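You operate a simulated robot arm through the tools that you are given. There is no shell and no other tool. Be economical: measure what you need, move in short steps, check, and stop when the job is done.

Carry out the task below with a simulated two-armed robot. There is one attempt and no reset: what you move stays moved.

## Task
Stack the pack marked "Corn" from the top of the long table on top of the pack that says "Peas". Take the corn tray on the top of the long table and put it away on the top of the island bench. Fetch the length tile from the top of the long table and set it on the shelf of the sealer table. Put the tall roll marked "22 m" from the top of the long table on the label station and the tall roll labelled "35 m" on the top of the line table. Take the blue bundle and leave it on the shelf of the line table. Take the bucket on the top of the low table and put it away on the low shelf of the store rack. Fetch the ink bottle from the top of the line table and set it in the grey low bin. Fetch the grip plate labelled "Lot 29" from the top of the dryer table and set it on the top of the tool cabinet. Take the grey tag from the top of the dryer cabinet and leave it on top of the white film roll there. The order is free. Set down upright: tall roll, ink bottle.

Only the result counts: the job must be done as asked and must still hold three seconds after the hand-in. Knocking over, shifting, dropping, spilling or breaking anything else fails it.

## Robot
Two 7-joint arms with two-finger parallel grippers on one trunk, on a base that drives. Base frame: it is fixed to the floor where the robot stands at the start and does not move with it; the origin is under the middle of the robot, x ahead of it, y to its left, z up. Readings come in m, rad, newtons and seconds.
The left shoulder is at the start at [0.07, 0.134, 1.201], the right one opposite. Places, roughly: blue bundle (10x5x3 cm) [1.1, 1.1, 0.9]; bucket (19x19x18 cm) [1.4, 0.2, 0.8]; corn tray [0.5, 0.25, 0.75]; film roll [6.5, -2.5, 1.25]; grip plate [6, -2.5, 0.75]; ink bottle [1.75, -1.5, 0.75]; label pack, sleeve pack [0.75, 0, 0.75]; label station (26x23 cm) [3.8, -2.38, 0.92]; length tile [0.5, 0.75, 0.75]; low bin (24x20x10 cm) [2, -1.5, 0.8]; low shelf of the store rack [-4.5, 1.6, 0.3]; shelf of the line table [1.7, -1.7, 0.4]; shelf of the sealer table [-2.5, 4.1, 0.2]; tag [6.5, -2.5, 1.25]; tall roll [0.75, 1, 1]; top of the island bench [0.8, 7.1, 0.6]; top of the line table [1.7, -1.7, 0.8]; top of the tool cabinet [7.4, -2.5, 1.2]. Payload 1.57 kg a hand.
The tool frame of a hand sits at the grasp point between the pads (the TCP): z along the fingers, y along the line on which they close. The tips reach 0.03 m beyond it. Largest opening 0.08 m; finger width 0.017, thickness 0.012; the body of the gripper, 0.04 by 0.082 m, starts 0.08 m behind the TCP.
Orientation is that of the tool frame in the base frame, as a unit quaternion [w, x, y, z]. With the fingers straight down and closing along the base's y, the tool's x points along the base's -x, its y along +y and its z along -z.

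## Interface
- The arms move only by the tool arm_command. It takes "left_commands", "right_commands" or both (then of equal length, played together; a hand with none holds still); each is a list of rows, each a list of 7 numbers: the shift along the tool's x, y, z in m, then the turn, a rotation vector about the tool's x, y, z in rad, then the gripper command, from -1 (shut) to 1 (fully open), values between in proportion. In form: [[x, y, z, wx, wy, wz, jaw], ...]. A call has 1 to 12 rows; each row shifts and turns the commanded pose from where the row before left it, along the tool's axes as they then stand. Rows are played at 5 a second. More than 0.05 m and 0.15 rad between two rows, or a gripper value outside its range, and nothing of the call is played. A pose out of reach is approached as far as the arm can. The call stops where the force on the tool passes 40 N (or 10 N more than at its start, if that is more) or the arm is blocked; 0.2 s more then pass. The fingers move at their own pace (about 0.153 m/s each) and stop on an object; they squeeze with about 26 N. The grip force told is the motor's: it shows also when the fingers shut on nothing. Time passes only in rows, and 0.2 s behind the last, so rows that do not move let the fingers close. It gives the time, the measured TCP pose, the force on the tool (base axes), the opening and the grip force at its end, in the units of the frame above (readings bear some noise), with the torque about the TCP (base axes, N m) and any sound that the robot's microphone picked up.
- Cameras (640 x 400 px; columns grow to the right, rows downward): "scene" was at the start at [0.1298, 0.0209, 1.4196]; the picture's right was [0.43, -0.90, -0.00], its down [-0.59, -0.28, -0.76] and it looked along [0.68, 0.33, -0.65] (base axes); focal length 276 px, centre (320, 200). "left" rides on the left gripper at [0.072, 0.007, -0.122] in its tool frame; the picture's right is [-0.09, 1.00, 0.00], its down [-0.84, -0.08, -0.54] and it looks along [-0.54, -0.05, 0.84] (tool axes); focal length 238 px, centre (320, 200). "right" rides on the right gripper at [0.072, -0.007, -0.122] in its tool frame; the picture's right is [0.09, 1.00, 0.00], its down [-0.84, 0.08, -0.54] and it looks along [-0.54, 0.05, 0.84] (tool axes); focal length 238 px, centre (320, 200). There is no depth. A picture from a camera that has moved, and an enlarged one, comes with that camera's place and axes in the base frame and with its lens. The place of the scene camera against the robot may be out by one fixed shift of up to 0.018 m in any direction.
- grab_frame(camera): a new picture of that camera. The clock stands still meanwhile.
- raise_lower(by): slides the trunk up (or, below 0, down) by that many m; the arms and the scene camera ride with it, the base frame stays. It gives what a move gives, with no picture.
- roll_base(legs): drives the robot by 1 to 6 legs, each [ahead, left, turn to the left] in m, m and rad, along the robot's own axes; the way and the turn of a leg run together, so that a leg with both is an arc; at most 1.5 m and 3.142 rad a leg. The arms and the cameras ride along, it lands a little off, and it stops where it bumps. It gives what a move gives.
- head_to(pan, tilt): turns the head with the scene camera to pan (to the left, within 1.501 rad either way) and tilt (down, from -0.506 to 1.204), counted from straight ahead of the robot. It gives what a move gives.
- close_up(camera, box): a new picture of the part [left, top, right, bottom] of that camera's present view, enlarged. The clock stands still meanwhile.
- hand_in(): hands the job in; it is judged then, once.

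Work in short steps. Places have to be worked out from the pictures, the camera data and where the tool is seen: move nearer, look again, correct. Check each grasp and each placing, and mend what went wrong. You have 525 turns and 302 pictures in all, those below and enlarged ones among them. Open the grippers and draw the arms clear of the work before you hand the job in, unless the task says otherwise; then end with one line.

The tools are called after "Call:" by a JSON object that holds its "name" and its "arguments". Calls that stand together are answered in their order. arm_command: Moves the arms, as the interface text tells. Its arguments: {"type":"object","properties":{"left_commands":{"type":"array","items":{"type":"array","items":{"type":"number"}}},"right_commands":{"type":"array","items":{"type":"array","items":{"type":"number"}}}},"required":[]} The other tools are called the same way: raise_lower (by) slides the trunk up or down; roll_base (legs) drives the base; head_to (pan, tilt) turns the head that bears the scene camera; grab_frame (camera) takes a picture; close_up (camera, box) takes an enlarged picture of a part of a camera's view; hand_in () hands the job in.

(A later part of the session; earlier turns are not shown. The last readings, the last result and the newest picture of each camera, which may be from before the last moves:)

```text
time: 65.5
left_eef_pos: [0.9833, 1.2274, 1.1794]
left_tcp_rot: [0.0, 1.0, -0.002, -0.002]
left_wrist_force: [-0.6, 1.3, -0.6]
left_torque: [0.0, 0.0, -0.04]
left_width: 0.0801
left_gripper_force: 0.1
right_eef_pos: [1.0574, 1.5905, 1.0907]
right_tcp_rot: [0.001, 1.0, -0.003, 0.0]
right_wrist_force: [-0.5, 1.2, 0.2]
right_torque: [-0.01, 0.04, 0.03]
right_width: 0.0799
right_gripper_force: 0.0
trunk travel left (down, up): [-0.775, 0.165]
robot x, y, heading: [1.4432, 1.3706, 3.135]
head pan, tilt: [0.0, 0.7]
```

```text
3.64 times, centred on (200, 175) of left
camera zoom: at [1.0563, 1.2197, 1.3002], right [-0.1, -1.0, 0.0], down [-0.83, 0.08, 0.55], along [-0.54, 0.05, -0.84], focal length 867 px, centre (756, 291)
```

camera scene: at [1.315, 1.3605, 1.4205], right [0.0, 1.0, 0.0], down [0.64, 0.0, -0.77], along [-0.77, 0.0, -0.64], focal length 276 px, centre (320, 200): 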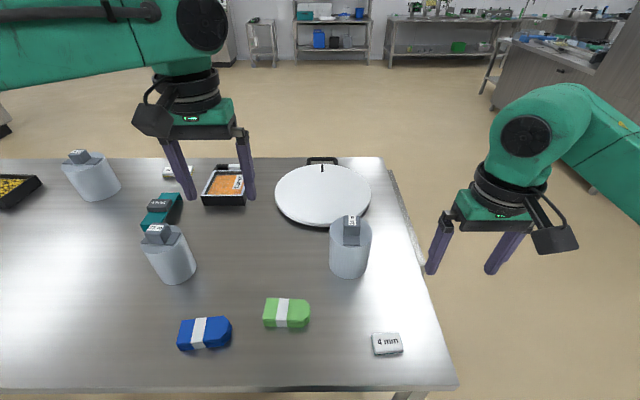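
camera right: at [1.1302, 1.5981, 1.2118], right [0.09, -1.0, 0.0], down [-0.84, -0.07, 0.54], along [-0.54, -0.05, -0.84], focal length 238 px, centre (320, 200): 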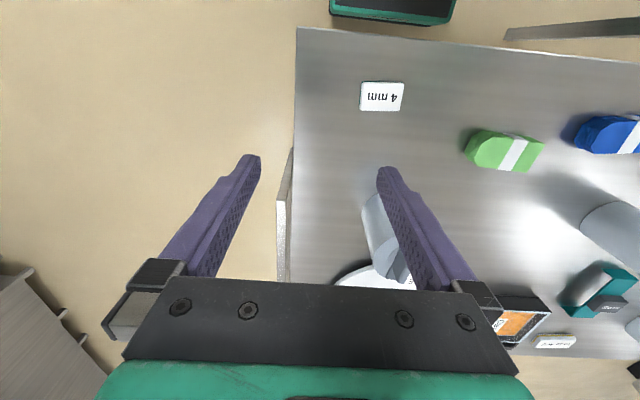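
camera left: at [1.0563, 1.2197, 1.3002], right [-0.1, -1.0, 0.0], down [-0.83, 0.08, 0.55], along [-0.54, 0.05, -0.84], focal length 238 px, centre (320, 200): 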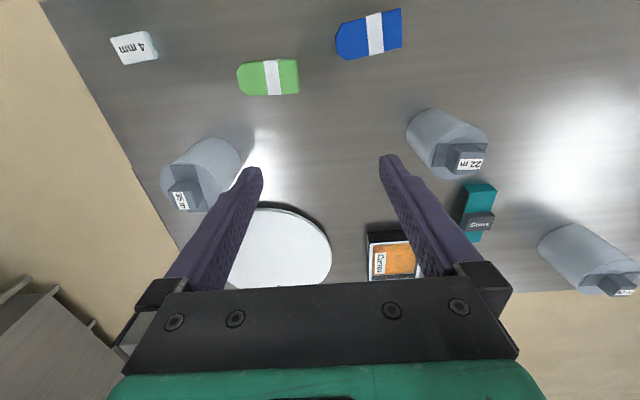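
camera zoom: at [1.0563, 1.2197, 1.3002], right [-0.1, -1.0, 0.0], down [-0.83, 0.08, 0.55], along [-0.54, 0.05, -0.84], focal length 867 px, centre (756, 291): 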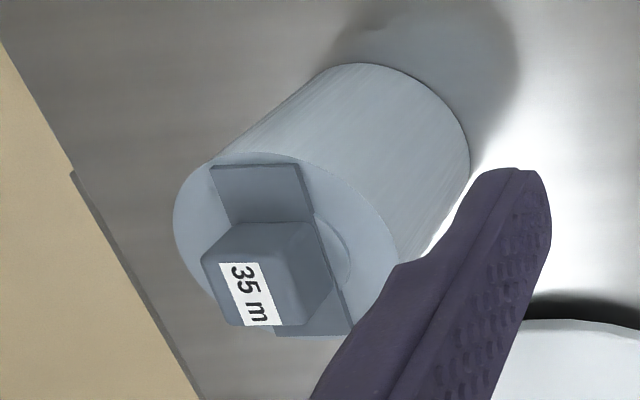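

The block is about 3.6 cm wide with its top at z 1.02, at (0.897, 1.43). I bring the right hand above it at z 1.10 and look.

Call:
{"name": "arm_command", "arguments": {"right_commands": [[0, 0, -0.03, 0, 0, 0, 1], [-0.032, 0.032, 0, 0, 0, 0, 1], [-0.032, 0.032, 0, 0, 0, 0, 1], [-0.032, 0.032, 0, 0, 0, 0, 1], [-0.032, 0.032, 0, 0, 0, 0, 1], [-0.032, 0.032, 0, 0, 0, 0, 1]]}}

Call:
{"name": "grab_frame", "arguments": {"camera": "right"}}

```text
time: 66.9
left_eef_pos: [0.9813, 1.2229, 1.1778]
left_tcp_rot: [-0.003, 1.0, -0.002, 0.0]
left_wrist_force: [0.0, -1.1, -0.6]
left_torque: [0.03, 0.01, -0.01]
left_width: 0.0801
left_gripper_force: 0.1
right_eef_pos: [0.894, 1.4255, 1.1221]
right_tcp_rot: [-0.002, 1.0, -0.001, 0.001]
right_wrist_force: [-0.9, -0.4, 0.0]
right_torque: [0.03, 0.0, -0.01]
right_width: 0.0799
right_gripper_force: 0.0
trunk travel left (down, up): [-0.775, 0.165]
robot x, y, heading: [1.4474, 1.3701, 3.133]
head pan, tilt: [0.0, 0.7]
```

```text
264 pictures are left
camera right: at [0.9672, 1.4326, 1.2431], right [0.09, -1.0, 0.0], down [-0.84, -0.08, 0.54], along [-0.54, -0.05, -0.84], focal length 238 px, centre (320, 200)
```

right: 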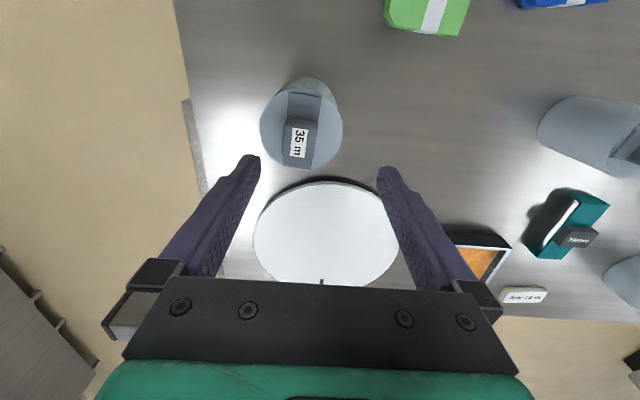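

Seen close up, the block is at (0.890, 1.443). I align and descend to TCP z 1.02, then look before closing.

Call:
{"name": "arm_command", "arguments": {"right_commands": [[-0.004, -0.016, 0.03, 0, 0, 0, 1], [0, 0, 0.03, 0, 0, 0, 1], [0, 0, 0.025, 0, 0, 0, 1]]}}

Call:
{"name": "grab_frame", "arguments": {"camera": "right"}}

```text
time: 67.7
left_eef_pos: [0.9842, 1.2259, 1.1782]
left_tcp_rot: [-0.002, 1.0, -0.002, -0.001]
left_wrist_force: [0.8, 0.0, -0.4]
left_torque: [-0.02, -0.02, 0.01]
left_width: 0.08
left_gripper_force: 0.0
right_eef_pos: [0.8913, 1.4479, 1.0374]
right_tcp_rot: [0.0, 1.0, -0.001, 0.0]
right_wrist_force: [0.0, -0.1, 0.1]
right_torque: [-0.02, 0.0, -0.01]
right_width: 0.0798
right_gripper_force: 0.0
trunk travel left (down, up): [-0.775, 0.165]
robot x, y, heading: [1.4444, 1.3744, 3.137]
head pan, tilt: [0.0, 0.7]
```

```text
263 pictures are left
camera right: at [0.9646, 1.4549, 1.1574], right [0.09, -1.0, 0.0], down [-0.84, -0.07, 0.54], along [-0.54, -0.05, -0.84], focal length 238 px, centre (320, 200)
```

right: 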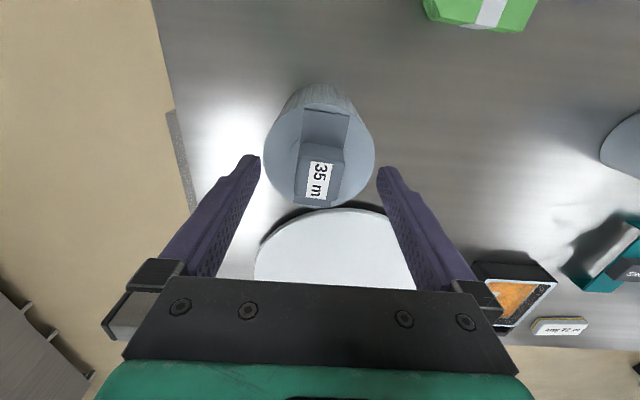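

Centred between the fingers. I go down 2 cm more and close.

Call:
{"name": "arm_command", "arguments": {"right_commands": [[0, 0, 0.01, 0, 0, 0, 1], [0, 0, 0.01, 0, 0, 0, 1], [0, 0, 0, 0, 0, 0, -1], [0, 0, 0, 0, 0, 0, -1], [0, 0, 0, 0, 0, 0, -1]]}}

Call:
{"name": "grab_frame", "arguments": {"camera": "right"}}

```text
time: 68.9
left_eef_pos: [0.9819, 1.2256, 1.1788]
left_tcp_rot: [-0.001, 1.0, -0.002, -0.002]
left_wrist_force: [-0.1, 0.6, 0.3]
left_torque: [-0.01, -0.01, 0.01]
left_width: 0.0802
left_gripper_force: 0.1
right_eef_pos: [0.8909, 1.4467, 1.0171]
right_tcp_rot: [0.001, 1.0, -0.002, 0.001]
right_wrist_force: [-0.5, 0.5, -0.5]
right_torque: [0.0, 0.17, -0.08]
right_width: 0.0367
right_gripper_force: 25.8
trunk travel left (down, up): [-0.775, 0.165]
robot x, y, heading: [1.4442, 1.3735, 3.141]
head pan, tilt: [0.0, 0.7]
```

```text
262 pictures are left
camera right: at [0.9638, 1.454, 1.1376], right [0.09, -1.0, 0.0], down [-0.84, -0.07, 0.54], along [-0.54, -0.05, -0.84], focal length 238 px, centre (320, 200)
```

right: 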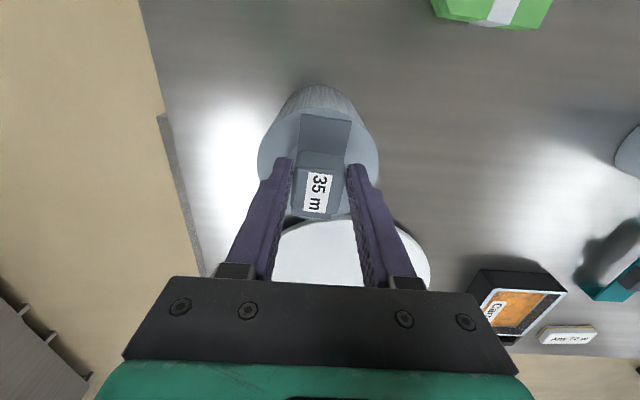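

Held (3.7 cm). I lift the roll 15 cm and enlarge the blue bundle for its yaw.

Call:
{"name": "arm_command", "arguments": {"right_commands": [[0, 0, -0.03, 0, 0, 0, -1], [0, 0, -0.03, 0, 0, 0, -1], [0, 0, -0.03, 0, 0, 0, -1], [0, 0, -0.03, 0, 0, 0, -1], [0, 0, -0.03, 0, 0, 0, -1]]}}

Call:
{"name": "close_up", "arguments": {"camera": "scene", "box": [140, 290, 340, 390]}}

Call:
{"name": "close_up", "arguments": {"camera": "left", "box": [220, 0, 460, 150]}}

```text
time: 70.1
left_eef_pos: [0.9823, 1.2242, 1.1781]
left_tcp_rot: [-0.001, 1.0, -0.001, -0.002]
left_wrist_force: [-0.1, -0.5, 0.1]
left_torque: [-0.01, -0.02, 0.03]
left_width: 0.0799
left_gripper_force: 0.0
right_eef_pos: [0.8932, 1.4451, 1.1662]
right_tcp_rot: [0.0, 1.0, -0.002, 0.0]
right_wrist_force: [-0.8, 0.2, -3.2]
right_torque: [0.03, -0.05, 0.0]
right_width: 0.0361
right_gripper_force: 26.7
trunk travel left (down, up): [-0.775, 0.165]
robot x, y, heading: [1.4491, 1.3723, 3.135]
head pan, tilt: [0.0, 0.7]
```

```text
3.20 times, centred on (240, 340) of scene
camera zoom: at [1.3146, 1.3574, 1.4205], right [0.0, 1.0, 0.0], down [0.64, 0.0, -0.77], along [-0.77, 0.0, -0.64], focal length 884 px, centre (576, -248)
```

zoom: 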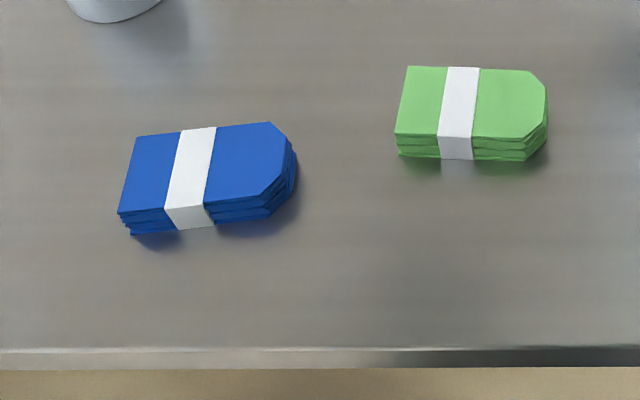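

```text
2.67 times, centred on (340, 75) of left
camera zoom: at [1.0559, 1.2169, 1.2997], right [-0.1, -1.0, 0.0], down [-0.83, 0.08, 0.55], along [-0.54, 0.05, -0.84], focal length 636 px, centre (267, 533)
```

zoom: 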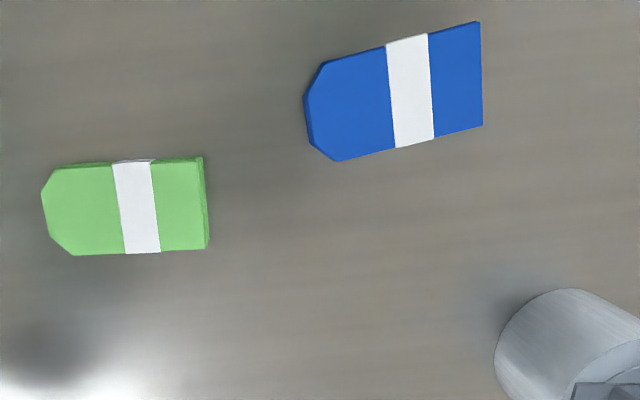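

Bundle band centre (1.062, 1.138), long axis along y, turned about 0.1 rad; width 4.5 cm. I turn the left wrist by +1.47 rad so it closes across the bundle.

Call:
{"name": "arm_command", "arguments": {"left_commands": [[0, 0, 0, 0, 0, 0.147, 1], [0, 0, 0, 0, 0, 0.147, 1], [0, 0, 0, 0, 0, 0.147, 1], [0, 0, 0, 0, 0, 0.147, 1], [0, 0, 0, 0, 0, 0.147, 1], [0, 0, 0, 0, 0, 0.147, 1], [0, 0, 0, 0, 0, 0.147, 1], [0, 0, 0, 0, 0, 0.147, 1], [0, 0, 0, 0, 0, 0.147, 1], [0, 0, 0, 0, 0, 0.148, 1], [0, 0, 0, 0, 0, 0, 1]]}}

```text
time: 72.5
left_eef_pos: [0.9824, 1.2255, 1.178]
left_tcp_rot: [0.0, 0.74, -0.673, -0.002]
left_wrist_force: [0.3, 0.9, -0.4]
left_torque: [0.0, -0.03, -0.03]
left_width: 0.0797
left_gripper_force: 0.1
right_eef_pos: [0.893, 1.4457, 1.1648]
right_tcp_rot: [0.0, 1.0, -0.002, 0.0]
right_wrist_force: [-0.1, 0.1, -2.9]
right_torque: [0.0, -0.06, 0.03]
right_width: 0.0361
right_gripper_force: 26.0
trunk travel left (down, up): [-0.775, 0.165]
robot x, y, heading: [1.4453, 1.3731, 3.136]
head pan, tilt: [0.0, 0.7]
```

Turned. Now I move over the bundle and check.

Call:
{"name": "arm_command", "arguments": {"left_commands": [[0.0316, -0.0237, 0.03, 0, 0, 0, 1], [0.0316, -0.0237, 0.03, 0, 0, 0, 1], [0.0316, -0.0237, 0.03, 0, 0, 0, 1], [0, 0, 0.04, 0, 0, 0, 1]]}}

Call:
{"name": "grab_frame", "arguments": {"camera": "left"}}

```text
time: 73.5
left_eef_pos: [1.0599, 1.1374, 1.0478]
left_tcp_rot: [0.001, 0.74, -0.672, -0.001]
left_wrist_force: [-0.3, -0.6, 0.9]
left_torque: [0.0, -0.02, 0.01]
left_width: 0.0802
left_gripper_force: 0.1
right_eef_pos: [0.8922, 1.4462, 1.166]
right_tcp_rot: [0.0, 1.0, -0.003, 0.002]
right_wrist_force: [-0.1, 0.7, -4.5]
right_torque: [-0.02, -0.02, 0.03]
right_width: 0.0359
right_gripper_force: 25.7
trunk travel left (down, up): [-0.775, 0.165]
robot x, y, heading: [1.4459, 1.3764, 3.136]
head pan, tilt: [0.0, 0.7]
```

```text
259 pictures are left
camera left: at [1.0609, 1.0652, 1.1695], right [-1.0, 0.0, 0.0], down [0.0, 0.84, 0.54], along [0.0, 0.54, -0.84], focal length 238 px, centre (320, 200)
```

left: 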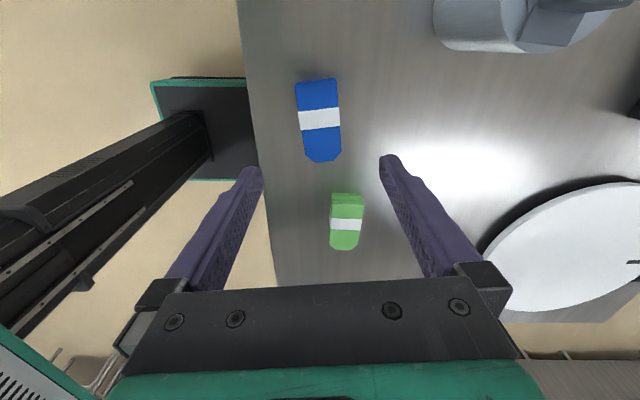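

Right above the band. Descend 0.157 and close.

Call:
{"name": "arm_command", "arguments": {"left_commands": [[0, 0, 0.04, 0, 0, 0, 1], [0, 0, 0.04, 0, 0, 0, 1], [0, 0, 0.04, 0, 0, 0, 1], [0, 0, 0.037, 0, 0, 0, 1], [0, 0, 0, 0, 0, 0, -1], [0, 0, 0, 0, 0, 0, -1], [0, 0, 0, 0, 0, 0, -1], [0, 0, -0.04, 0, 0, 0, -1], [0, 0, -0.04, 0, 0, 0, -1], [0, 0, -0.04, 0, 0, 0, -1], [0, 0, -0.04, 0, 0, 0, -1]]}}

Call:
{"name": "grab_frame", "arguments": {"camera": "left"}}

```text
time: 75.9
left_eef_pos: [1.0629, 1.1394, 1.0484]
left_tcp_rot: [0.0, 0.74, -0.673, -0.002]
left_wrist_force: [1.0, -0.3, -0.5]
left_torque: [-0.01, 0.01, -0.03]
left_width: 0.0477
left_gripper_force: 25.8
right_eef_pos: [0.8938, 1.4469, 1.167]
right_tcp_rot: [0.0, 1.0, -0.001, -0.001]
right_wrist_force: [-0.1, 0.5, -4.0]
right_torque: [-0.03, -0.05, -0.03]
right_width: 0.0361
right_gripper_force: 25.8
trunk travel left (down, up): [-0.775, 0.165]
robot x, y, heading: [1.4459, 1.3746, 3.13]
head pan, tilt: [0.0, 0.7]
```

```text
258 pictures are left
camera left: at [1.0637, 1.0664, 1.1706], right [-1.0, 0.0, 0.0], down [0.0, 0.84, 0.54], along [0.0, 0.54, -0.84], focal length 238 px, centre (320, 200)
```

left: 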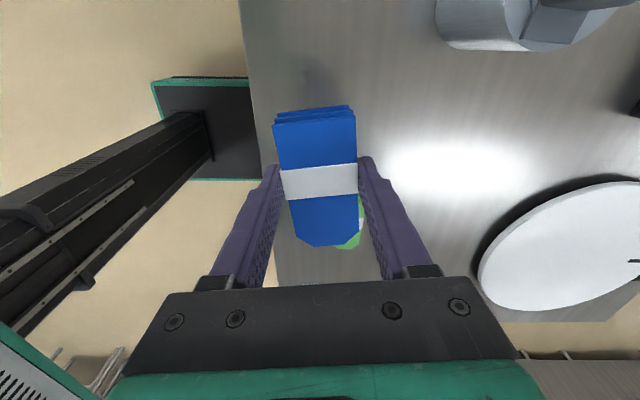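

Both held. I back away, drive down past the low table and turn to face the line table.

Call:
{"name": "roll_base", "arguments": {"legs": [[-1.15, 0, 0], [0, 1.1, 0], [0, 1.0, 0], [0, 0, 1.571]]}}

Call:
{"name": "head_to", "arguments": {"pan": -0.5, "tilt": 0.5}}

Call:
{"name": "grab_frame", "arguments": {"camera": "scene"}}

```text
time: 95.6
left_eef_pos: [2.8061, -1.1311, 1.0496]
left_tcp_rot: [0.002, 0.999, 0.04, 0.0]
left_wrist_force: [0.2, -0.1, -0.5]
left_torque: [-0.02, 0.03, 0.04]
left_width: 0.0472
left_gripper_force: 25.9
right_eef_pos: [2.4961, -1.295, 1.1651]
right_tcp_rot: [-0.001, 0.714, 0.7, -0.001]
right_wrist_force: [0.2, 0.1, -3.7]
right_torque: [0.03, -0.02, 0.03]
right_width: 0.036
right_gripper_force: 26.2
trunk travel left (down, up): [-0.775, 0.165]
robot x, y, heading: [2.5753, -0.7403, -1.589]
head pan, tilt: [0.0, 0.7]
```

```text
time: 96.6
left_eef_pos: [2.8072, -1.1317, 1.0487]
left_tcp_rot: [0.002, 0.999, 0.039, -0.001]
left_wrist_force: [0.4, -0.3, -1.3]
left_torque: [0.05, -0.05, -0.01]
left_width: 0.0474
left_gripper_force: 26.1
right_eef_pos: [2.4955, -1.2941, 1.1653]
right_tcp_rot: [0.001, 0.715, 0.699, 0.0]
right_wrist_force: [-0.6, -0.2, -3.6]
right_torque: [0.03, 0.05, 0.0]
right_width: 0.0357
right_gripper_force: 25.8
trunk travel left (down, up): [-0.775, 0.165]
robot x, y, heading: [2.5778, -0.7406, -1.592]
head pan, tilt: [-0.499, 0.499]
```

```text
257 pictures are left
camera scene: at [2.5351, -0.8878, 1.438], right [-0.87, 0.5, 0.0], down [0.24, 0.42, -0.88], along [-0.44, -0.76, -0.48], focal length 276 px, centre (320, 200)
```

scene: 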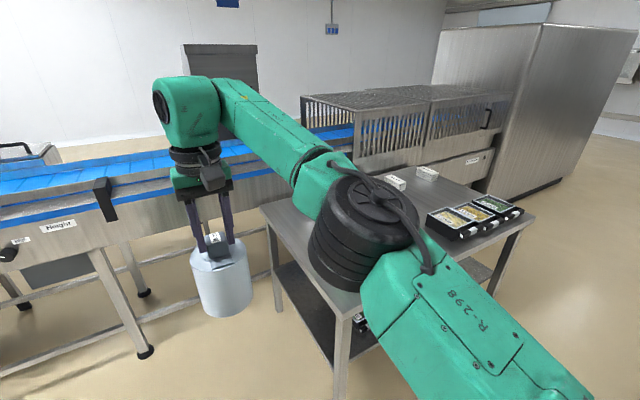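

Line table spans about x 1.2–2.23, y -1.29…-2.0, z 0.8. I strafe right 0.85 to stand before it and look down.

Call:
{"name": "roll_base", "arguments": {"legs": [[0, -0.85, 0.02]]}}

Call:
{"name": "head_to", "arguments": {"pan": 0.0, "tilt": 0.65}}

Call:
{"name": "grab_frame", "arguments": {"camera": "scene"}}

```text
time: 101.2
left_eef_pos: [1.9351, -1.1153, 1.0485]
left_tcp_rot: [0.002, 0.999, 0.046, -0.001]
left_wrist_force: [-0.6, -0.7, -0.7]
left_torque: [0.0, 0.0, 0.0]
left_width: 0.0471
left_gripper_force: 25.7
right_eef_pos: [1.6263, -1.282, 1.1652]
right_tcp_rot: [0.0, 0.71, 0.704, 0.001]
right_wrist_force: [0.1, 0.1, -3.8]
right_torque: [0.04, -0.01, -0.01]
right_width: 0.0356
right_gripper_force: 26.4
trunk travel left (down, up): [-0.775, 0.165]
robot x, y, heading: [1.7046, -0.7305, -1.585]
head pan, tilt: [-0.499, 0.499]
```

```text
time: 102.1
left_eef_pos: [1.9342, -1.115, 1.0479]
left_tcp_rot: [0.002, 0.999, 0.046, -0.001]
left_wrist_force: [-0.9, 0.3, -1.1]
left_torque: [0.01, -0.02, 0.02]
left_width: 0.0471
left_gripper_force: 25.8
right_eef_pos: [1.6268, -1.2824, 1.1654]
right_tcp_rot: [0.0, 0.71, 0.704, 0.0]
right_wrist_force: [0.0, 0.3, -3.7]
right_torque: [0.06, 0.01, 0.01]
right_width: 0.0356
right_gripper_force: 26.0
trunk travel left (down, up): [-0.775, 0.165]
robot x, y, heading: [1.702, -0.7269, -1.58]
head pan, tilt: [0.0, 0.649]
```

```text
256 pictures are left
camera scene: at [1.7033, -0.8823, 1.4247], right [-1.0, 0.01, 0.0], down [0.01, 0.61, -0.8], along [-0.01, -0.8, -0.61], focal length 276 px, centre (320, 200)
```

scene: 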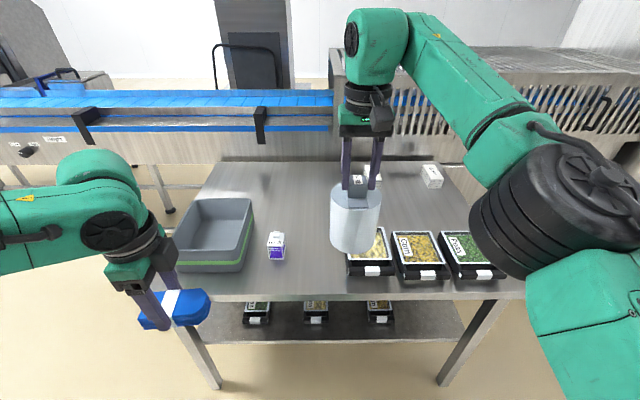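

Free spot between ink bottle and trays is near (1.74, -1.56). I drive ahead 0.27 so the right hand comes over it and look again.

Call:
{"name": "roll_base", "arguments": {"legs": [[0.27, 0.03, 0.009]]}}

Call:
{"name": "grab_frame", "arguments": {"camera": "scene"}}

Call:
{"name": "grab_frame", "arguments": {"camera": "right"}}

Call:
{"name": "grab_frame", "arguments": {"camera": "left"}}

```text
time: 104.0
left_eef_pos: [1.9656, -1.3764, 1.0492]
left_tcp_rot: [0.003, 0.999, 0.05, -0.001]
left_wrist_force: [0.4, 0.7, -0.1]
left_torque: [-0.01, -0.02, 0.01]
left_width: 0.0472
left_gripper_force: 26.5
right_eef_pos: [1.6602, -1.5455, 1.166]
right_tcp_rot: [0.0, 0.707, 0.708, -0.001]
right_wrist_force: [-0.7, 0.5, -3.9]
right_torque: [0.05, 0.02, 0.03]
right_width: 0.0356
right_gripper_force: 26.3
trunk travel left (down, up): [-0.775, 0.165]
robot x, y, heading: [1.7285, -0.9936, -1.573]
head pan, tilt: [0.0, 0.649]
```

```text
255 pictures are left
camera scene: at [1.7334, -1.1448, 1.4249], right [-1.0, 0.0, 0.0], down [0.0, 0.6, -0.8], along [0.0, -0.8, -0.6], focal length 276 px, centre (320, 200)
```

scene: 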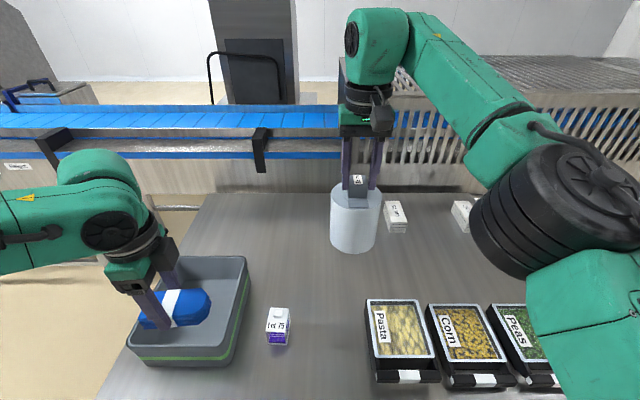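

```text
254 pictures are left
camera right: at [1.6542, -1.4734, 1.2868], right [1.0, 0.09, 0.0], down [0.08, -0.84, 0.54], along [0.05, -0.54, -0.84], focal length 238 px, centre (320, 200)
```

right: 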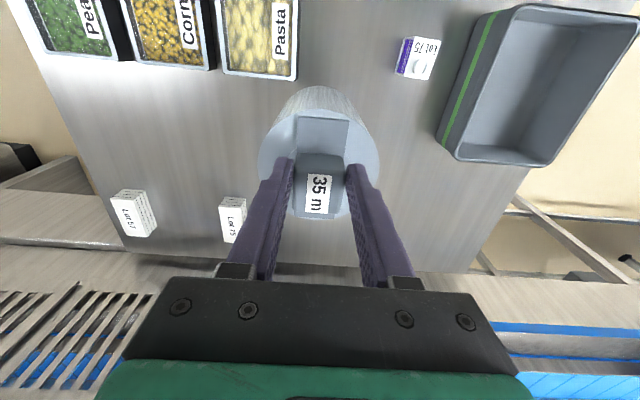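

```text
253 pictures are left
camera left: at [2.0399, -1.3748, 1.1705], right [0.01, -1.0, 0.0], down [-0.84, -0.01, 0.54], along [-0.54, -0.01, -0.84], focal length 238 px, centre (320, 200)
```

left: 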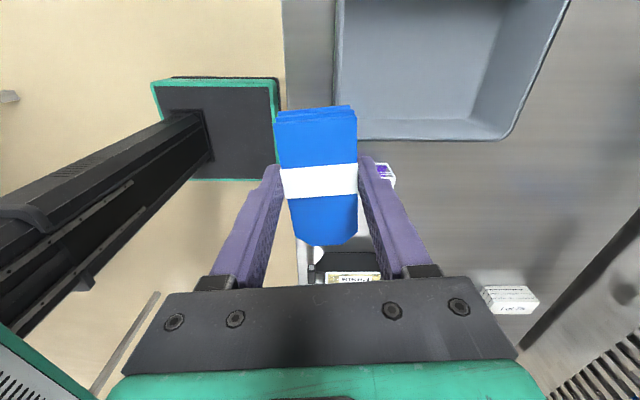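

The roll goes to (1.70, -1.62), clear of tray, bottle and plates. I move there and lower most of the way.

Call:
{"name": "arm_command", "arguments": {"right_commands": [[-0.037, 0.02, 0, 0, 0, 0, -1], [-0.037, 0.02, 0, 0, 0, 0, -1], [0, 0, 0.045, 0, 0, 0, -1], [0, 0, 0.045, 0, 0, 0, -1], [0, 0, 0.045, 0, 0, 0, -1], [0, 0, 0.03, 0, 0, 0, -1]]}}

Call:
{"name": "grab_frame", "arguments": {"camera": "scene"}}

```text
time: 105.4
left_eef_pos: [1.9665, -1.3779, 1.0479]
left_tcp_rot: [0.001, 0.999, 0.051, 0.0]
left_wrist_force: [0.6, -0.2, -0.6]
left_torque: [0.03, 0.01, 0.0]
left_width: 0.0472
left_gripper_force: 25.8
right_eef_pos: [1.6612, -1.5495, 0.9968]
right_tcp_rot: [-0.001, 0.707, 0.707, 0.001]
right_wrist_force: [1.1, -0.6, -4.1]
right_torque: [0.09, 0.0, 0.0]
right_width: 0.0358
right_gripper_force: 26.6
right hand out of reach, approached as far as the arm can: row 1, 2
trunk travel left (down, up): [-0.775, 0.165]
robot x, y, heading: [1.7297, -0.9956, -1.57]
head pan, tilt: [0.0, 0.649]
```

```text
252 pictures are left
camera scene: at [1.7331, -1.1481, 1.4246], right [-1.0, 0.0, 0.0], down [0.0, 0.61, -0.8], along [0.0, -0.8, -0.61], focal length 276 px, centre (320, 200)
```

scene: 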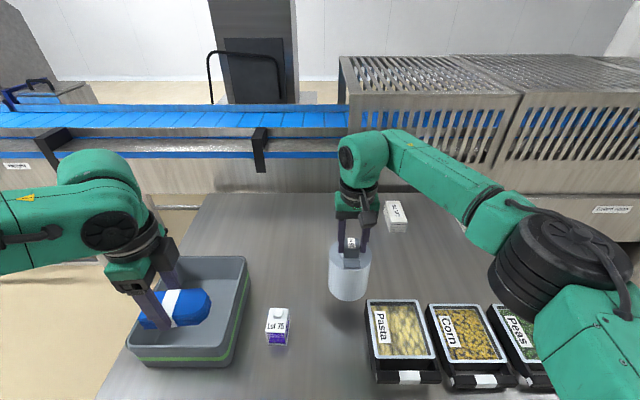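

Out of reach at the high pose. Lower down I try the sideways shift again, toward (1.70, -1.60).

Call:
{"name": "arm_command", "arguments": {"right_commands": [[-0.025, 0.02, 0, 0, 0, 0, -1], [-0.02, 0.018, 0, 0, 0, 0, -1], [0, 0, 0.01, 0, 0, 0, -1]]}}

```text
time: 106.2
left_eef_pos: [1.9654, -1.3772, 1.0491]
left_tcp_rot: [0.001, 0.999, 0.051, 0.0]
left_wrist_force: [-0.4, 0.2, -1.3]
left_torque: [0.0, -0.04, 0.01]
left_width: 0.0471
left_gripper_force: 26.5
right_eef_pos: [1.6884, -1.5792, 0.9882]
right_tcp_rot: [0.001, 0.707, 0.708, 0.001]
right_wrist_force: [0.6, -1.3, -3.3]
right_torque: [0.05, -0.04, 0.03]
right_width: 0.0361
right_gripper_force: 26.3
right hand out of reach, approached as far as the arm can: row 2
trunk travel left (down, up): [-0.775, 0.165]
robot x, y, heading: [1.7298, -0.9934, -1.568]
head pan, tilt: [0.0, 0.649]
```

(1.689, -1.579) is fine. I lower in small steps until it touches.

Call:
{"name": "arm_command", "arguments": {"right_commands": [[0, 0.008, 0.008, 0, 0, 0, -1], [0, 0, 0.004, 0, 0, 0, -1], [0, 0, 0.004, 0, 0, 0, -1], [0, 0, 0.003, 0, 0, 0, -1], [0, 0, 0.003, 0, 0, 0, -1]]}}

Call:
{"name": "close_up", "arguments": {"camera": "scene", "box": [260, 180, 440, 400]}}

```text
time: 107.4
left_eef_pos: [1.9669, -1.3777, 1.0489]
left_tcp_rot: [0.002, 0.999, 0.05, 0.0]
left_wrist_force: [0.5, 0.5, -1.4]
left_torque: [0.0, 0.02, 0.0]
left_width: 0.0472
left_gripper_force: 26.2
right_eef_pos: [1.7001, -1.5752, 0.9707]
right_tcp_rot: [-0.001, 0.707, 0.707, 0.0]
right_wrist_force: [0.5, 0.2, -4.2]
right_torque: [0.03, 0.0, -0.02]
right_width: 0.0356
right_gripper_force: 26.1
right hand out of reach, approached as far as the arm can: row 1, 2, 3
trunk travel left (down, up): [-0.775, 0.165]
robot x, y, heading: [1.7277, -0.9929, -1.575]
head pan, tilt: [0.0, 0.649]
```

```text
1.82 times, centred on (350, 290) of scene
camera zoom: at [1.7335, -1.1471, 1.4247], right [-1.0, 0.0, 0.0], down [0.0, 0.61, -0.8], along [0.0, -0.8, -0.61], focal length 502 px, centre (266, 36)
```

zoom: 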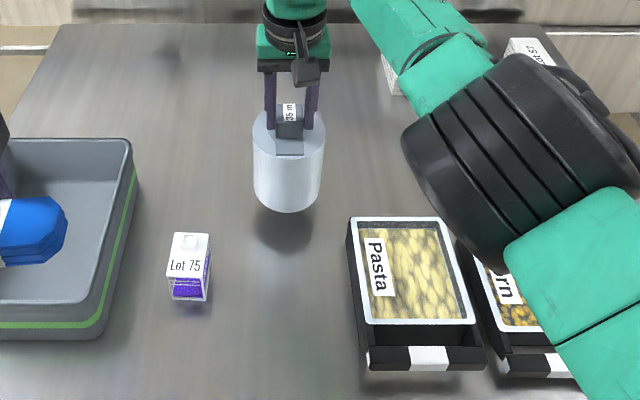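

Still a gap below the roll. Continue down in 5 mm steps.

Call:
{"name": "arm_command", "arguments": {"right_commands": [[0, 0, 0.005, 0, 0, 0, -1], [0, 0, 0.005, 0, 0, 0, -1], [0, 0, 0.005, 0, 0, 0, -1], [0, 0, 0.005, 0, 0, 0, -1], [0, 0, 0.005, 0, 0, 0, -1], [0, 0, 0.005, 0, 0, 0, -1]]}}

Call:
{"name": "close_up", "arguments": {"camera": "scene", "box": [260, 180, 440, 400]}}

```text
time: 108.8
left_eef_pos: [1.9668, -1.3763, 1.0478]
left_tcp_rot: [0.001, 0.999, 0.05, 0.0]
left_wrist_force: [1.3, -0.3, -0.6]
left_torque: [0.0, 0.0, 0.01]
left_width: 0.0472
left_gripper_force: 25.8
right_eef_pos: [1.7, -1.5753, 0.9412]
right_tcp_rot: [0.0, 0.706, 0.708, 0.001]
right_wrist_force: [-0.1, 0.1, -2.8]
right_torque: [0.04, -0.04, -0.01]
right_width: 0.0357
right_gripper_force: 25.6
trunk travel left (down, up): [-0.775, 0.165]
robot x, y, heading: [1.7296, -0.9947, -1.568]
head pan, tilt: [0.0, 0.649]
```

```text
1.82 times, centred on (350, 290) of scene
camera zoom: at [1.7336, -1.1471, 1.4247], right [-1.0, 0.0, 0.0], down [0.0, 0.61, -0.8], along [0.0, -0.8, -0.61], focal length 502 px, centre (266, 36)
```

zoom: 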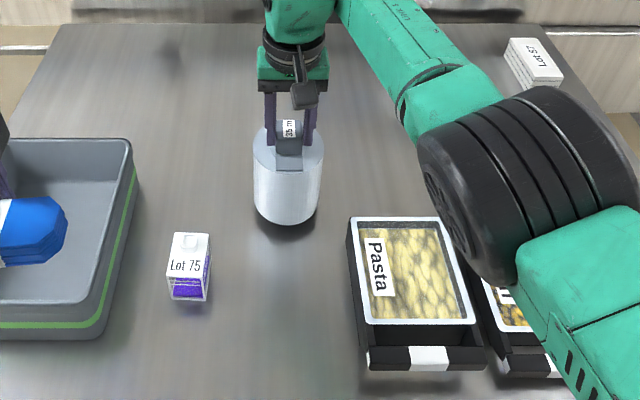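

Nearly there; a few more small steps.

Call:
{"name": "arm_command", "arguments": {"right_commands": [[0, 0, 0.004, 0, 0, 0, -1], [0, 0, 0.004, 0, 0, 0, -1], [0, 0, 0.003, 0, 0, 0, -1], [0, 0, 0.003, 0, 0, 0, -1]]}}

```text
time: 109.8
left_eef_pos: [1.9674, -1.3782, 1.0479]
left_tcp_rot: [0.001, 0.999, 0.05, -0.001]
left_wrist_force: [-0.5, 0.4, -0.7]
left_torque: [-0.01, 0.01, -0.05]
left_width: 0.0472
left_gripper_force: 25.9
right_eef_pos: [1.6995, -1.5744, 0.9293]
right_tcp_rot: [0.0, 0.707, 0.708, 0.0]
right_wrist_force: [0.7, 0.6, -4.3]
right_torque: [0.04, -0.03, -0.02]
right_width: 0.0356
right_gripper_force: 26.1
trunk travel left (down, up): [-0.775, 0.165]
robot x, y, heading: [1.7286, -0.9916, -1.578]
head pan, tilt: [0.0, 0.649]
```

No contact yet; continue in 3 mm steps.

Call:
{"name": "arm_command", "arguments": {"right_commands": [[0, 0, 0.003, 0, 0, 0, -1], [0, 0, 0.003, 0, 0, 0, -1], [0, 0, 0.003, 0, 0, 0, -1], [0, 0, 0.003, 0, 0, 0, -1]]}}

Call:
{"name": "close_up", "arguments": {"camera": "scene", "box": [260, 180, 440, 300]}}

```text
time: 110.8
left_eef_pos: [1.9674, -1.3774, 1.0478]
left_tcp_rot: [0.001, 0.999, 0.05, -0.002]
left_wrist_force: [0.7, -1.0, -0.5]
left_torque: [-0.01, -0.02, -0.02]
left_width: 0.0473
left_gripper_force: 25.9
right_eef_pos: [1.6997, -1.5719, 0.9187]
right_tcp_rot: [0.0, 0.707, 0.707, -0.001]
right_wrist_force: [0.5, 0.4, -3.1]
right_torque: [0.11, -0.03, -0.02]
right_width: 0.0357
right_gripper_force: 26.1
right hand out of reach, approached as far as the arm can: row 3
trunk travel left (down, up): [-0.775, 0.165]
robot x, y, heading: [1.7325, -0.9981, -1.569]
head pan, tilt: [0.0, 0.649]
```

```text
3.33 times, centred on (350, 240) of scene
camera zoom: at [1.7334, -1.1473, 1.4247], right [-1.0, 0.0, 0.0], down [0.0, 0.61, -0.8], along [0.0, -0.8, -0.61], focal length 921 px, centre (220, 67)
```

zoom: 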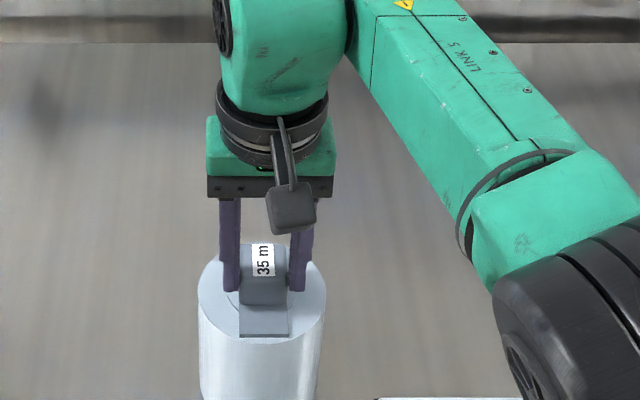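

The arm is at its low limit, so I use the trunk for the last bit, 8 mm at a time.

Call:
{"name": "raise_lower", "arguments": {"by": -0.008}}

Call:
{"name": "close_up", "arguments": {"camera": "scene", "box": [260, 200, 440, 340]}}

```text
time: 111.4
left_eef_pos: [1.9667, -1.3738, 1.0438]
left_tcp_rot: [0.004, 0.999, 0.05, -0.002]
left_wrist_force: [-0.4, -0.2, -1.3]
left_torque: [0.02, -0.02, -0.02]
left_width: 0.047
left_gripper_force: 25.6
right_eef_pos: [1.6992, -1.5714, 0.9149]
right_tcp_rot: [0.004, 0.706, 0.708, -0.002]
right_wrist_force: [-2.1, -5.2, 23.7]
right_torque: [-0.2, 0.08, -0.02]
right_width: 0.0359
right_gripper_force: 26.8
trunk travel left (down, up): [-0.767, 0.173]
robot x, y, heading: [1.7287, -0.9949, -1.576]
head pan, tilt: [0.0, 0.649]
```

```text
2.86 times, centred on (350, 270) of scene
camera zoom: at [1.7335, -1.1426, 1.4176], right [-1.0, 0.0, 0.0], down [0.0, 0.6, -0.8], along [0.0, -0.8, -0.6], focal length 789 px, centre (234, 0)
```

zoom: 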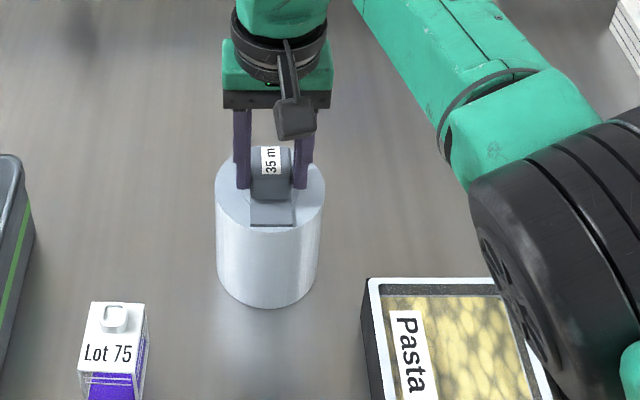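

Contact made (table top ≈ 0.75). I relieve 3 mm, open and rise.

Call:
{"name": "arm_command", "arguments": {"right_commands": [[0, 0, -0.003, 0, 0, 0, -1], [0, 0, 0, 0, 0, 0, 1], [0, 0, 0, 0, 0, 0, 1], [0, 0, -0.03, 0, 0, 0, 1], [0, 0, -0.04, 0, 0, 0, 1], [0, 0, -0.04, 0, 0, 0, 1], [0, 0, -0.04, 0, 0, 0, 1]]}}

Call:
{"name": "grab_frame", "arguments": {"camera": "scene"}}

Call:
{"name": "grab_frame", "arguments": {"camera": "right"}}

```text
time: 113.0
left_eef_pos: [1.9676, -1.3762, 1.0407]
left_tcp_rot: [0.003, 0.999, 0.05, -0.001]
left_wrist_force: [0.8, 0.7, -1.1]
left_torque: [-0.05, -0.01, 0.02]
left_width: 0.047
left_gripper_force: 25.9
right_eef_pos: [1.6981, -1.5688, 1.0623]
right_tcp_rot: [0.0, 0.707, 0.708, 0.0]
right_wrist_force: [-0.6, -0.5, 0.0]
right_torque: [0.01, 0.01, 0.02]
right_width: 0.0801
right_gripper_force: 0.0
trunk travel left (down, up): [-0.767, 0.173]
robot x, y, heading: [1.7339, -0.9914, -1.571]
head pan, tilt: [0.0, 0.649]
```

```text
247 pictures are left
camera scene: at [1.7339, -1.1452, 1.4168], right [-1.0, 0.0, 0.0], down [0.0, 0.6, -0.8], along [0.0, -0.8, -0.6], focal length 276 px, centre (320, 200)
```

scene: 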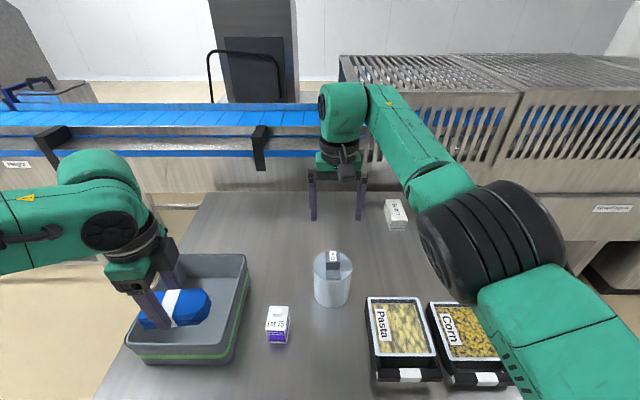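

```text
246 pictures are left
camera right: at [1.6916, -1.4976, 1.1835], right [1.0, 0.09, 0.0], down [0.08, -0.84, 0.54], along [0.05, -0.54, -0.84], focal length 238 px, centre (320, 200)
```

right: 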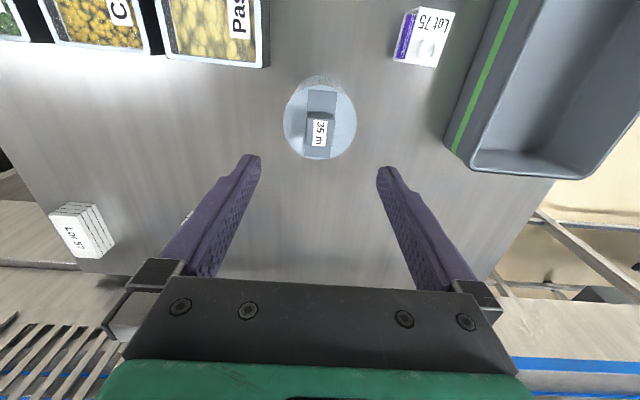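

The 35 m roll stands upright. Next the ink bottle near (1.82, -1.48): I move the left hand (bundle) out of the way and bring the right hand over the bottle.

Call:
{"name": "arm_command", "arguments": {"left_commands": [[0.04, 0, -0.02, 0, 0, 0, -1], [0.04, 0, -0.02, 0, 0, 0, -1], [0.04, 0, -0.02, 0, 0, 0, -1], [0.0, 0, 0, 0, 0, 0, -1]], "right_commands": [[0.025, 0.03, 0.01, 0, 0, 0, 1], [0.025, 0.03, 0.01, 0, 0, 0, 1], [0.025, 0.03, 0.01, 0, 0, 0, 1], [0.015, 0.03, 0.02, 0, 0, 0, 1]]}}

Call:
{"name": "grab_frame", "arguments": {"camera": "right"}}

```text
time: 114.0
left_eef_pos: [2.0885, -1.363, 1.1011]
left_tcp_rot: [0.003, 0.999, 0.05, -0.001]
left_wrist_force: [0.0, -0.1, -0.5]
left_torque: [0.02, -0.01, 0.0]
left_width: 0.0472
left_gripper_force: 26.1
right_eef_pos: [1.8188, -1.4804, 1.0115]
right_tcp_rot: [-0.002, 0.706, 0.708, -0.001]
right_wrist_force: [0.7, -0.2, -0.1]
right_torque: [0.02, 0.05, 0.0]
right_width: 0.0801
right_gripper_force: 0.0
trunk travel left (down, up): [-0.767, 0.173]
robot x, y, heading: [1.727, -0.9969, -1.578]
head pan, tilt: [0.0, 0.649]
```

```text
245 pictures are left
camera right: at [1.8128, -1.4092, 1.133], right [1.0, 0.09, 0.0], down [0.08, -0.84, 0.54], along [0.05, -0.54, -0.84], focal length 238 px, centre (320, 200)
```

right: 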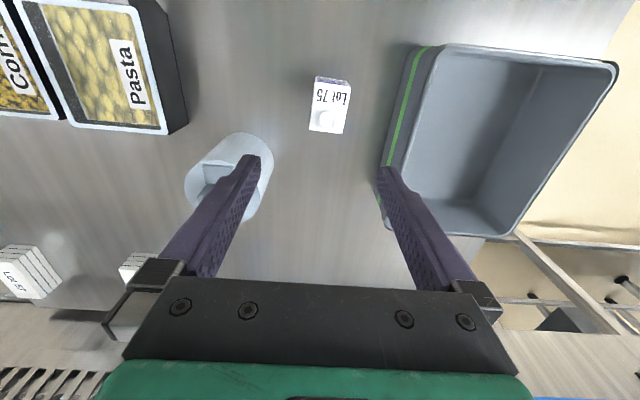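

Bottle top at (1.829, -1.476), 5 cm wide; bin rim at x ≈ 1.92 leaves room for the finger. I align, descend to z 0.80 and close.

Call:
{"name": "arm_command", "arguments": {"right_commands": [[0.003, 0.011, 0.04, 0, 0, 0, 1], [0, 0, 0.045, 0, 0, 0, 1], [0, 0, 0.045, 0, 0, 0, 1], [0, 0, 0.03, 0, 0, 0, 1]]}}

Call:
{"name": "grab_frame", "arguments": {"camera": "right"}}

```text
time: 115.0
left_eef_pos: [2.0879, -1.3628, 1.1017]
left_tcp_rot: [0.001, 0.999, 0.05, -0.002]
left_wrist_force: [-0.3, 0.1, -0.6]
left_torque: [-0.03, -0.03, 0.01]
left_width: 0.0473
left_gripper_force: 26.1
right_eef_pos: [1.831, -1.4783, 0.8541]
right_tcp_rot: [0.0, 0.706, 0.708, 0.0]
right_wrist_force: [-0.4, 0.6, -0.2]
right_torque: [-0.01, 0.03, 0.0]
right_width: 0.08
right_gripper_force: 0.0
trunk travel left (down, up): [-0.767, 0.173]
robot x, y, heading: [1.7299, -0.995, -1.575]
head pan, tilt: [0.0, 0.649]
```

```text
244 pictures are left
camera right: at [1.8252, -1.4062, 0.9751], right [1.0, 0.09, 0.0], down [0.08, -0.84, 0.54], along [0.05, -0.54, -0.84], focal length 238 px, centre (320, 200)
```

right: 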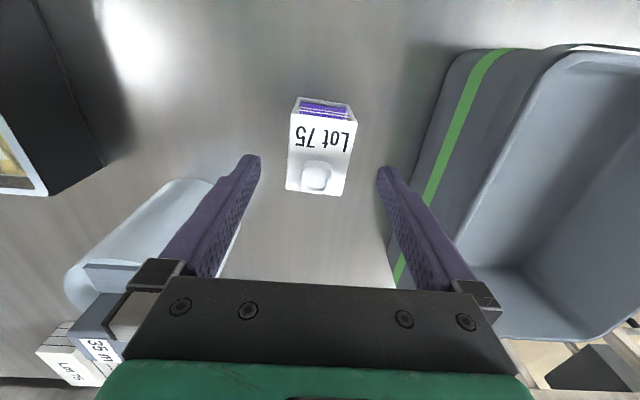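

Centred in x; the bottle's body is about 1 cm further back. I shift, descend 5 cm, and close.

Call:
{"name": "arm_command", "arguments": {"right_commands": [[-0.01, 0, 0.025, 0, 0, 0, 1], [0, 0, 0.025, 0, 0, 0, 1], [0, 0, 0, 0, 0, 0, -1], [0, 0, 0, 0, 0, 0, -1], [0, 0, 0, 0, 0, 0, -1]]}}

Call:
{"name": "grab_frame", "arguments": {"camera": "right"}}

Call:
{"name": "grab_frame", "arguments": {"camera": "scene"}}

```text
time: 116.2
left_eef_pos: [2.0864, -1.3609, 1.1011]
left_tcp_rot: [0.001, 0.999, 0.05, 0.0]
left_wrist_force: [-0.5, 0.1, -1.2]
left_torque: [-0.01, 0.0, -0.04]
left_width: 0.0474
left_gripper_force: 25.6
right_eef_pos: [1.8245, -1.4742, 0.8028]
right_tcp_rot: [0.0, 0.706, 0.708, 0.001]
right_wrist_force: [0.8, -1.6, 3.7]
right_torque: [0.07, -0.04, -0.04]
right_width: 0.0455
right_gripper_force: 26.3
right hand out of reach, approached as far as the arm can: row 1, 2
trunk travel left (down, up): [-0.767, 0.173]
robot x, y, heading: [1.7327, -0.9941, -1.573]
head pan, tilt: [0.0, 0.649]
```

```text
243 pictures are left
camera right: at [1.8181, -1.4033, 0.923], right [1.0, 0.09, 0.0], down [0.08, -0.84, 0.54], along [0.05, -0.54, -0.84], focal length 238 px, centre (320, 200)
```

right: 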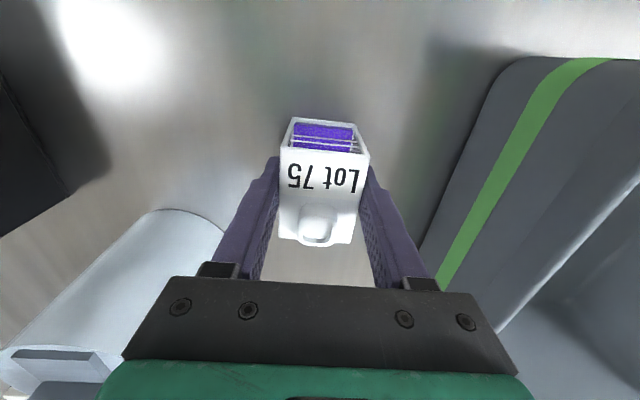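

```text
242 pictures are left
camera scene: at [1.7338, -1.1457, 1.4169], right [-1.0, 0.0, 0.0], down [0.0, 0.6, -0.8], along [0.0, -0.8, -0.6], focal length 276 px, centre (320, 200)
```

scene: 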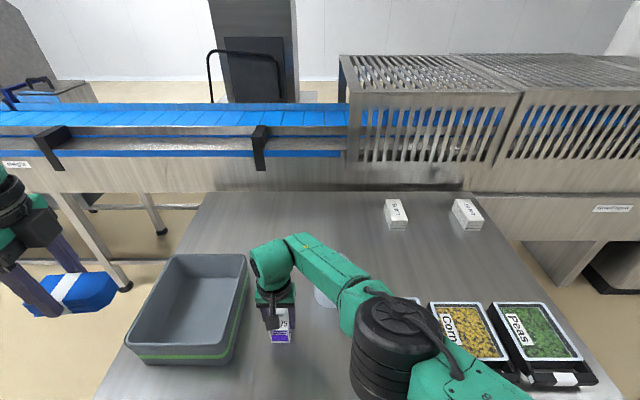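

Gripped at 4.6 cm. I lift the bottle well above the bin rim.

Call:
{"name": "arm_command", "arguments": {"right_commands": [[0, 0, -0.045, 0, 0, 0, -1], [0, 0, -0.045, 0, 0, 0, -1], [0, 0, -0.045, 0, 0, 0, -1], [0, 0, -0.045, 0, 0, 0, -1]]}}

Call:
{"name": "roll_base", "arguments": {"legs": [[0, 0.18, 0]]}}

Call:
{"name": "grab_frame", "arguments": {"camera": "right"}}

Call:
{"name": "grab_frame", "arguments": {"camera": "scene"}}

```text
time: 117.2
left_eef_pos: [2.0862, -1.3619, 1.1006]
left_tcp_rot: [0.002, 0.999, 0.051, -0.001]
left_wrist_force: [0.6, -1.1, -0.9]
left_torque: [0.0, -0.03, 0.03]
left_width: 0.047
left_gripper_force: 26.6
right_eef_pos: [1.8237, -1.4739, 0.9811]
right_tcp_rot: [0.0, 0.706, 0.708, 0.0]
right_wrist_force: [-0.1, -0.1, 0.1]
right_torque: [0.04, 0.03, 0.04]
right_width: 0.0455
right_gripper_force: 26.3
trunk travel left (down, up): [-0.767, 0.173]
robot x, y, heading: [1.7277, -0.9978, -1.569]
head pan, tilt: [0.0, 0.649]
```

```text
time: 118.7
left_eef_pos: [2.2633, -1.3631, 1.1021]
left_tcp_rot: [0.002, 0.999, 0.05, 0.0]
left_wrist_force: [0.0, -0.2, -0.6]
left_torque: [-0.01, 0.02, 0.01]
left_width: 0.0471
left_gripper_force: 26.3
right_eef_pos: [2.0, -1.4753, 0.9806]
right_tcp_rot: [0.001, 0.707, 0.707, 0.0]
right_wrist_force: [0.3, -0.6, -0.7]
right_torque: [0.02, -0.03, -0.02]
right_width: 0.0455
right_gripper_force: 25.7
trunk travel left (down, up): [-0.767, 0.173]
robot x, y, heading: [1.9074, -0.9937, -1.572]
head pan, tilt: [0.0, 0.649]
```

```text
241 pictures are left
camera right: at [1.9939, -1.4034, 1.1011], right [1.0, 0.09, 0.0], down [0.08, -0.84, 0.54], along [0.05, -0.54, -0.84], focal length 238 px, centre (320, 200)
```

right: 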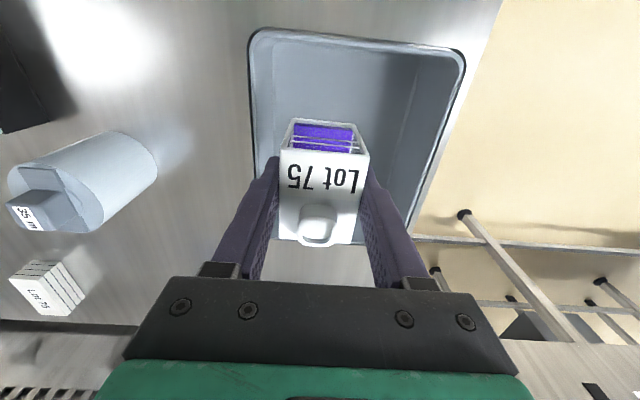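

```text
240 pictures are left
camera scene: at [1.9094, -1.1462, 1.4168], right [-1.0, 0.0, 0.0], down [0.0, 0.6, -0.8], along [0.0, -0.8, -0.6], focal length 276 px, centre (320, 200)
```

scene: 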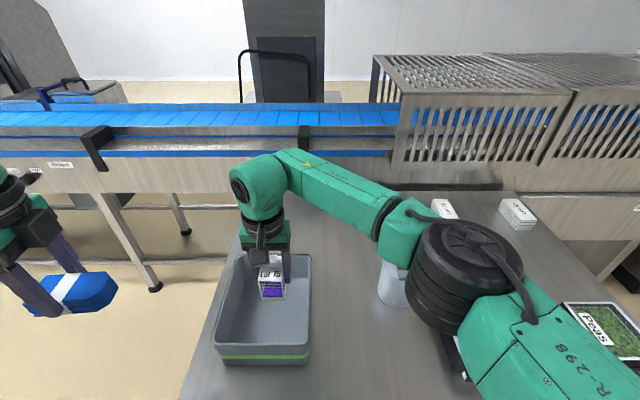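

The bin interior spans about x 1.94–2.12, y -1.41…-1.62. I shift to (2.02, -1.50) and lower.

Call:
{"name": "arm_command", "arguments": {"right_commands": [[-0.025, 0.02, 0, 0, 0, 0, -1], [0, 0, 0.04, 0, 0, 0, -1], [0, 0, 0.04, 0, 0, 0, -1], [0, 0, 0.04, 0, 0, 0, -1], [0, 0, 0.02, 0, 0, 0, -1], [0, 0, 0.01, 0, 0, 0, -1]]}}

Call:
{"name": "grab_frame", "arguments": {"camera": "right"}}

```text
time: 120.1
left_eef_pos: [2.265, -1.363, 1.1022]
left_tcp_rot: [0.001, 0.999, 0.05, -0.001]
left_wrist_force: [-1.0, -1.0, -1.4]
left_torque: [-0.01, 0.01, 0.01]
left_width: 0.0469
left_gripper_force: 26.0
right_eef_pos: [2.0102, -1.4893, 0.8434]
right_tcp_rot: [0.0, 0.706, 0.708, 0.0]
right_wrist_force: [-0.3, 0.2, -1.1]
right_torque: [0.0, 0.0, -0.01]
right_width: 0.0458
right_gripper_force: 25.9
right hand out of reach, approached as far as the arm can: row 3, 4, 5
trunk travel left (down, up): [-0.767, 0.173]
robot x, y, heading: [1.9082, -0.9946, -1.571]
head pan, tilt: [0.0, 0.649]
```

```text
239 pictures are left
camera right: at [2.0033, -1.4166, 0.9638], right [1.0, 0.09, 0.0], down [0.08, -0.84, 0.54], along [0.05, -0.54, -0.84], focal length 238 px, centre (320, 200)
```

right: 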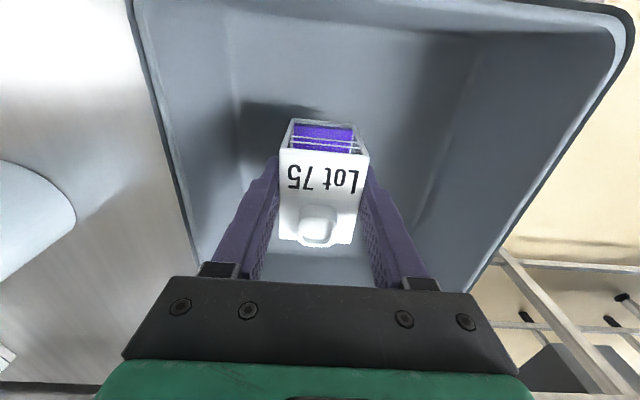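

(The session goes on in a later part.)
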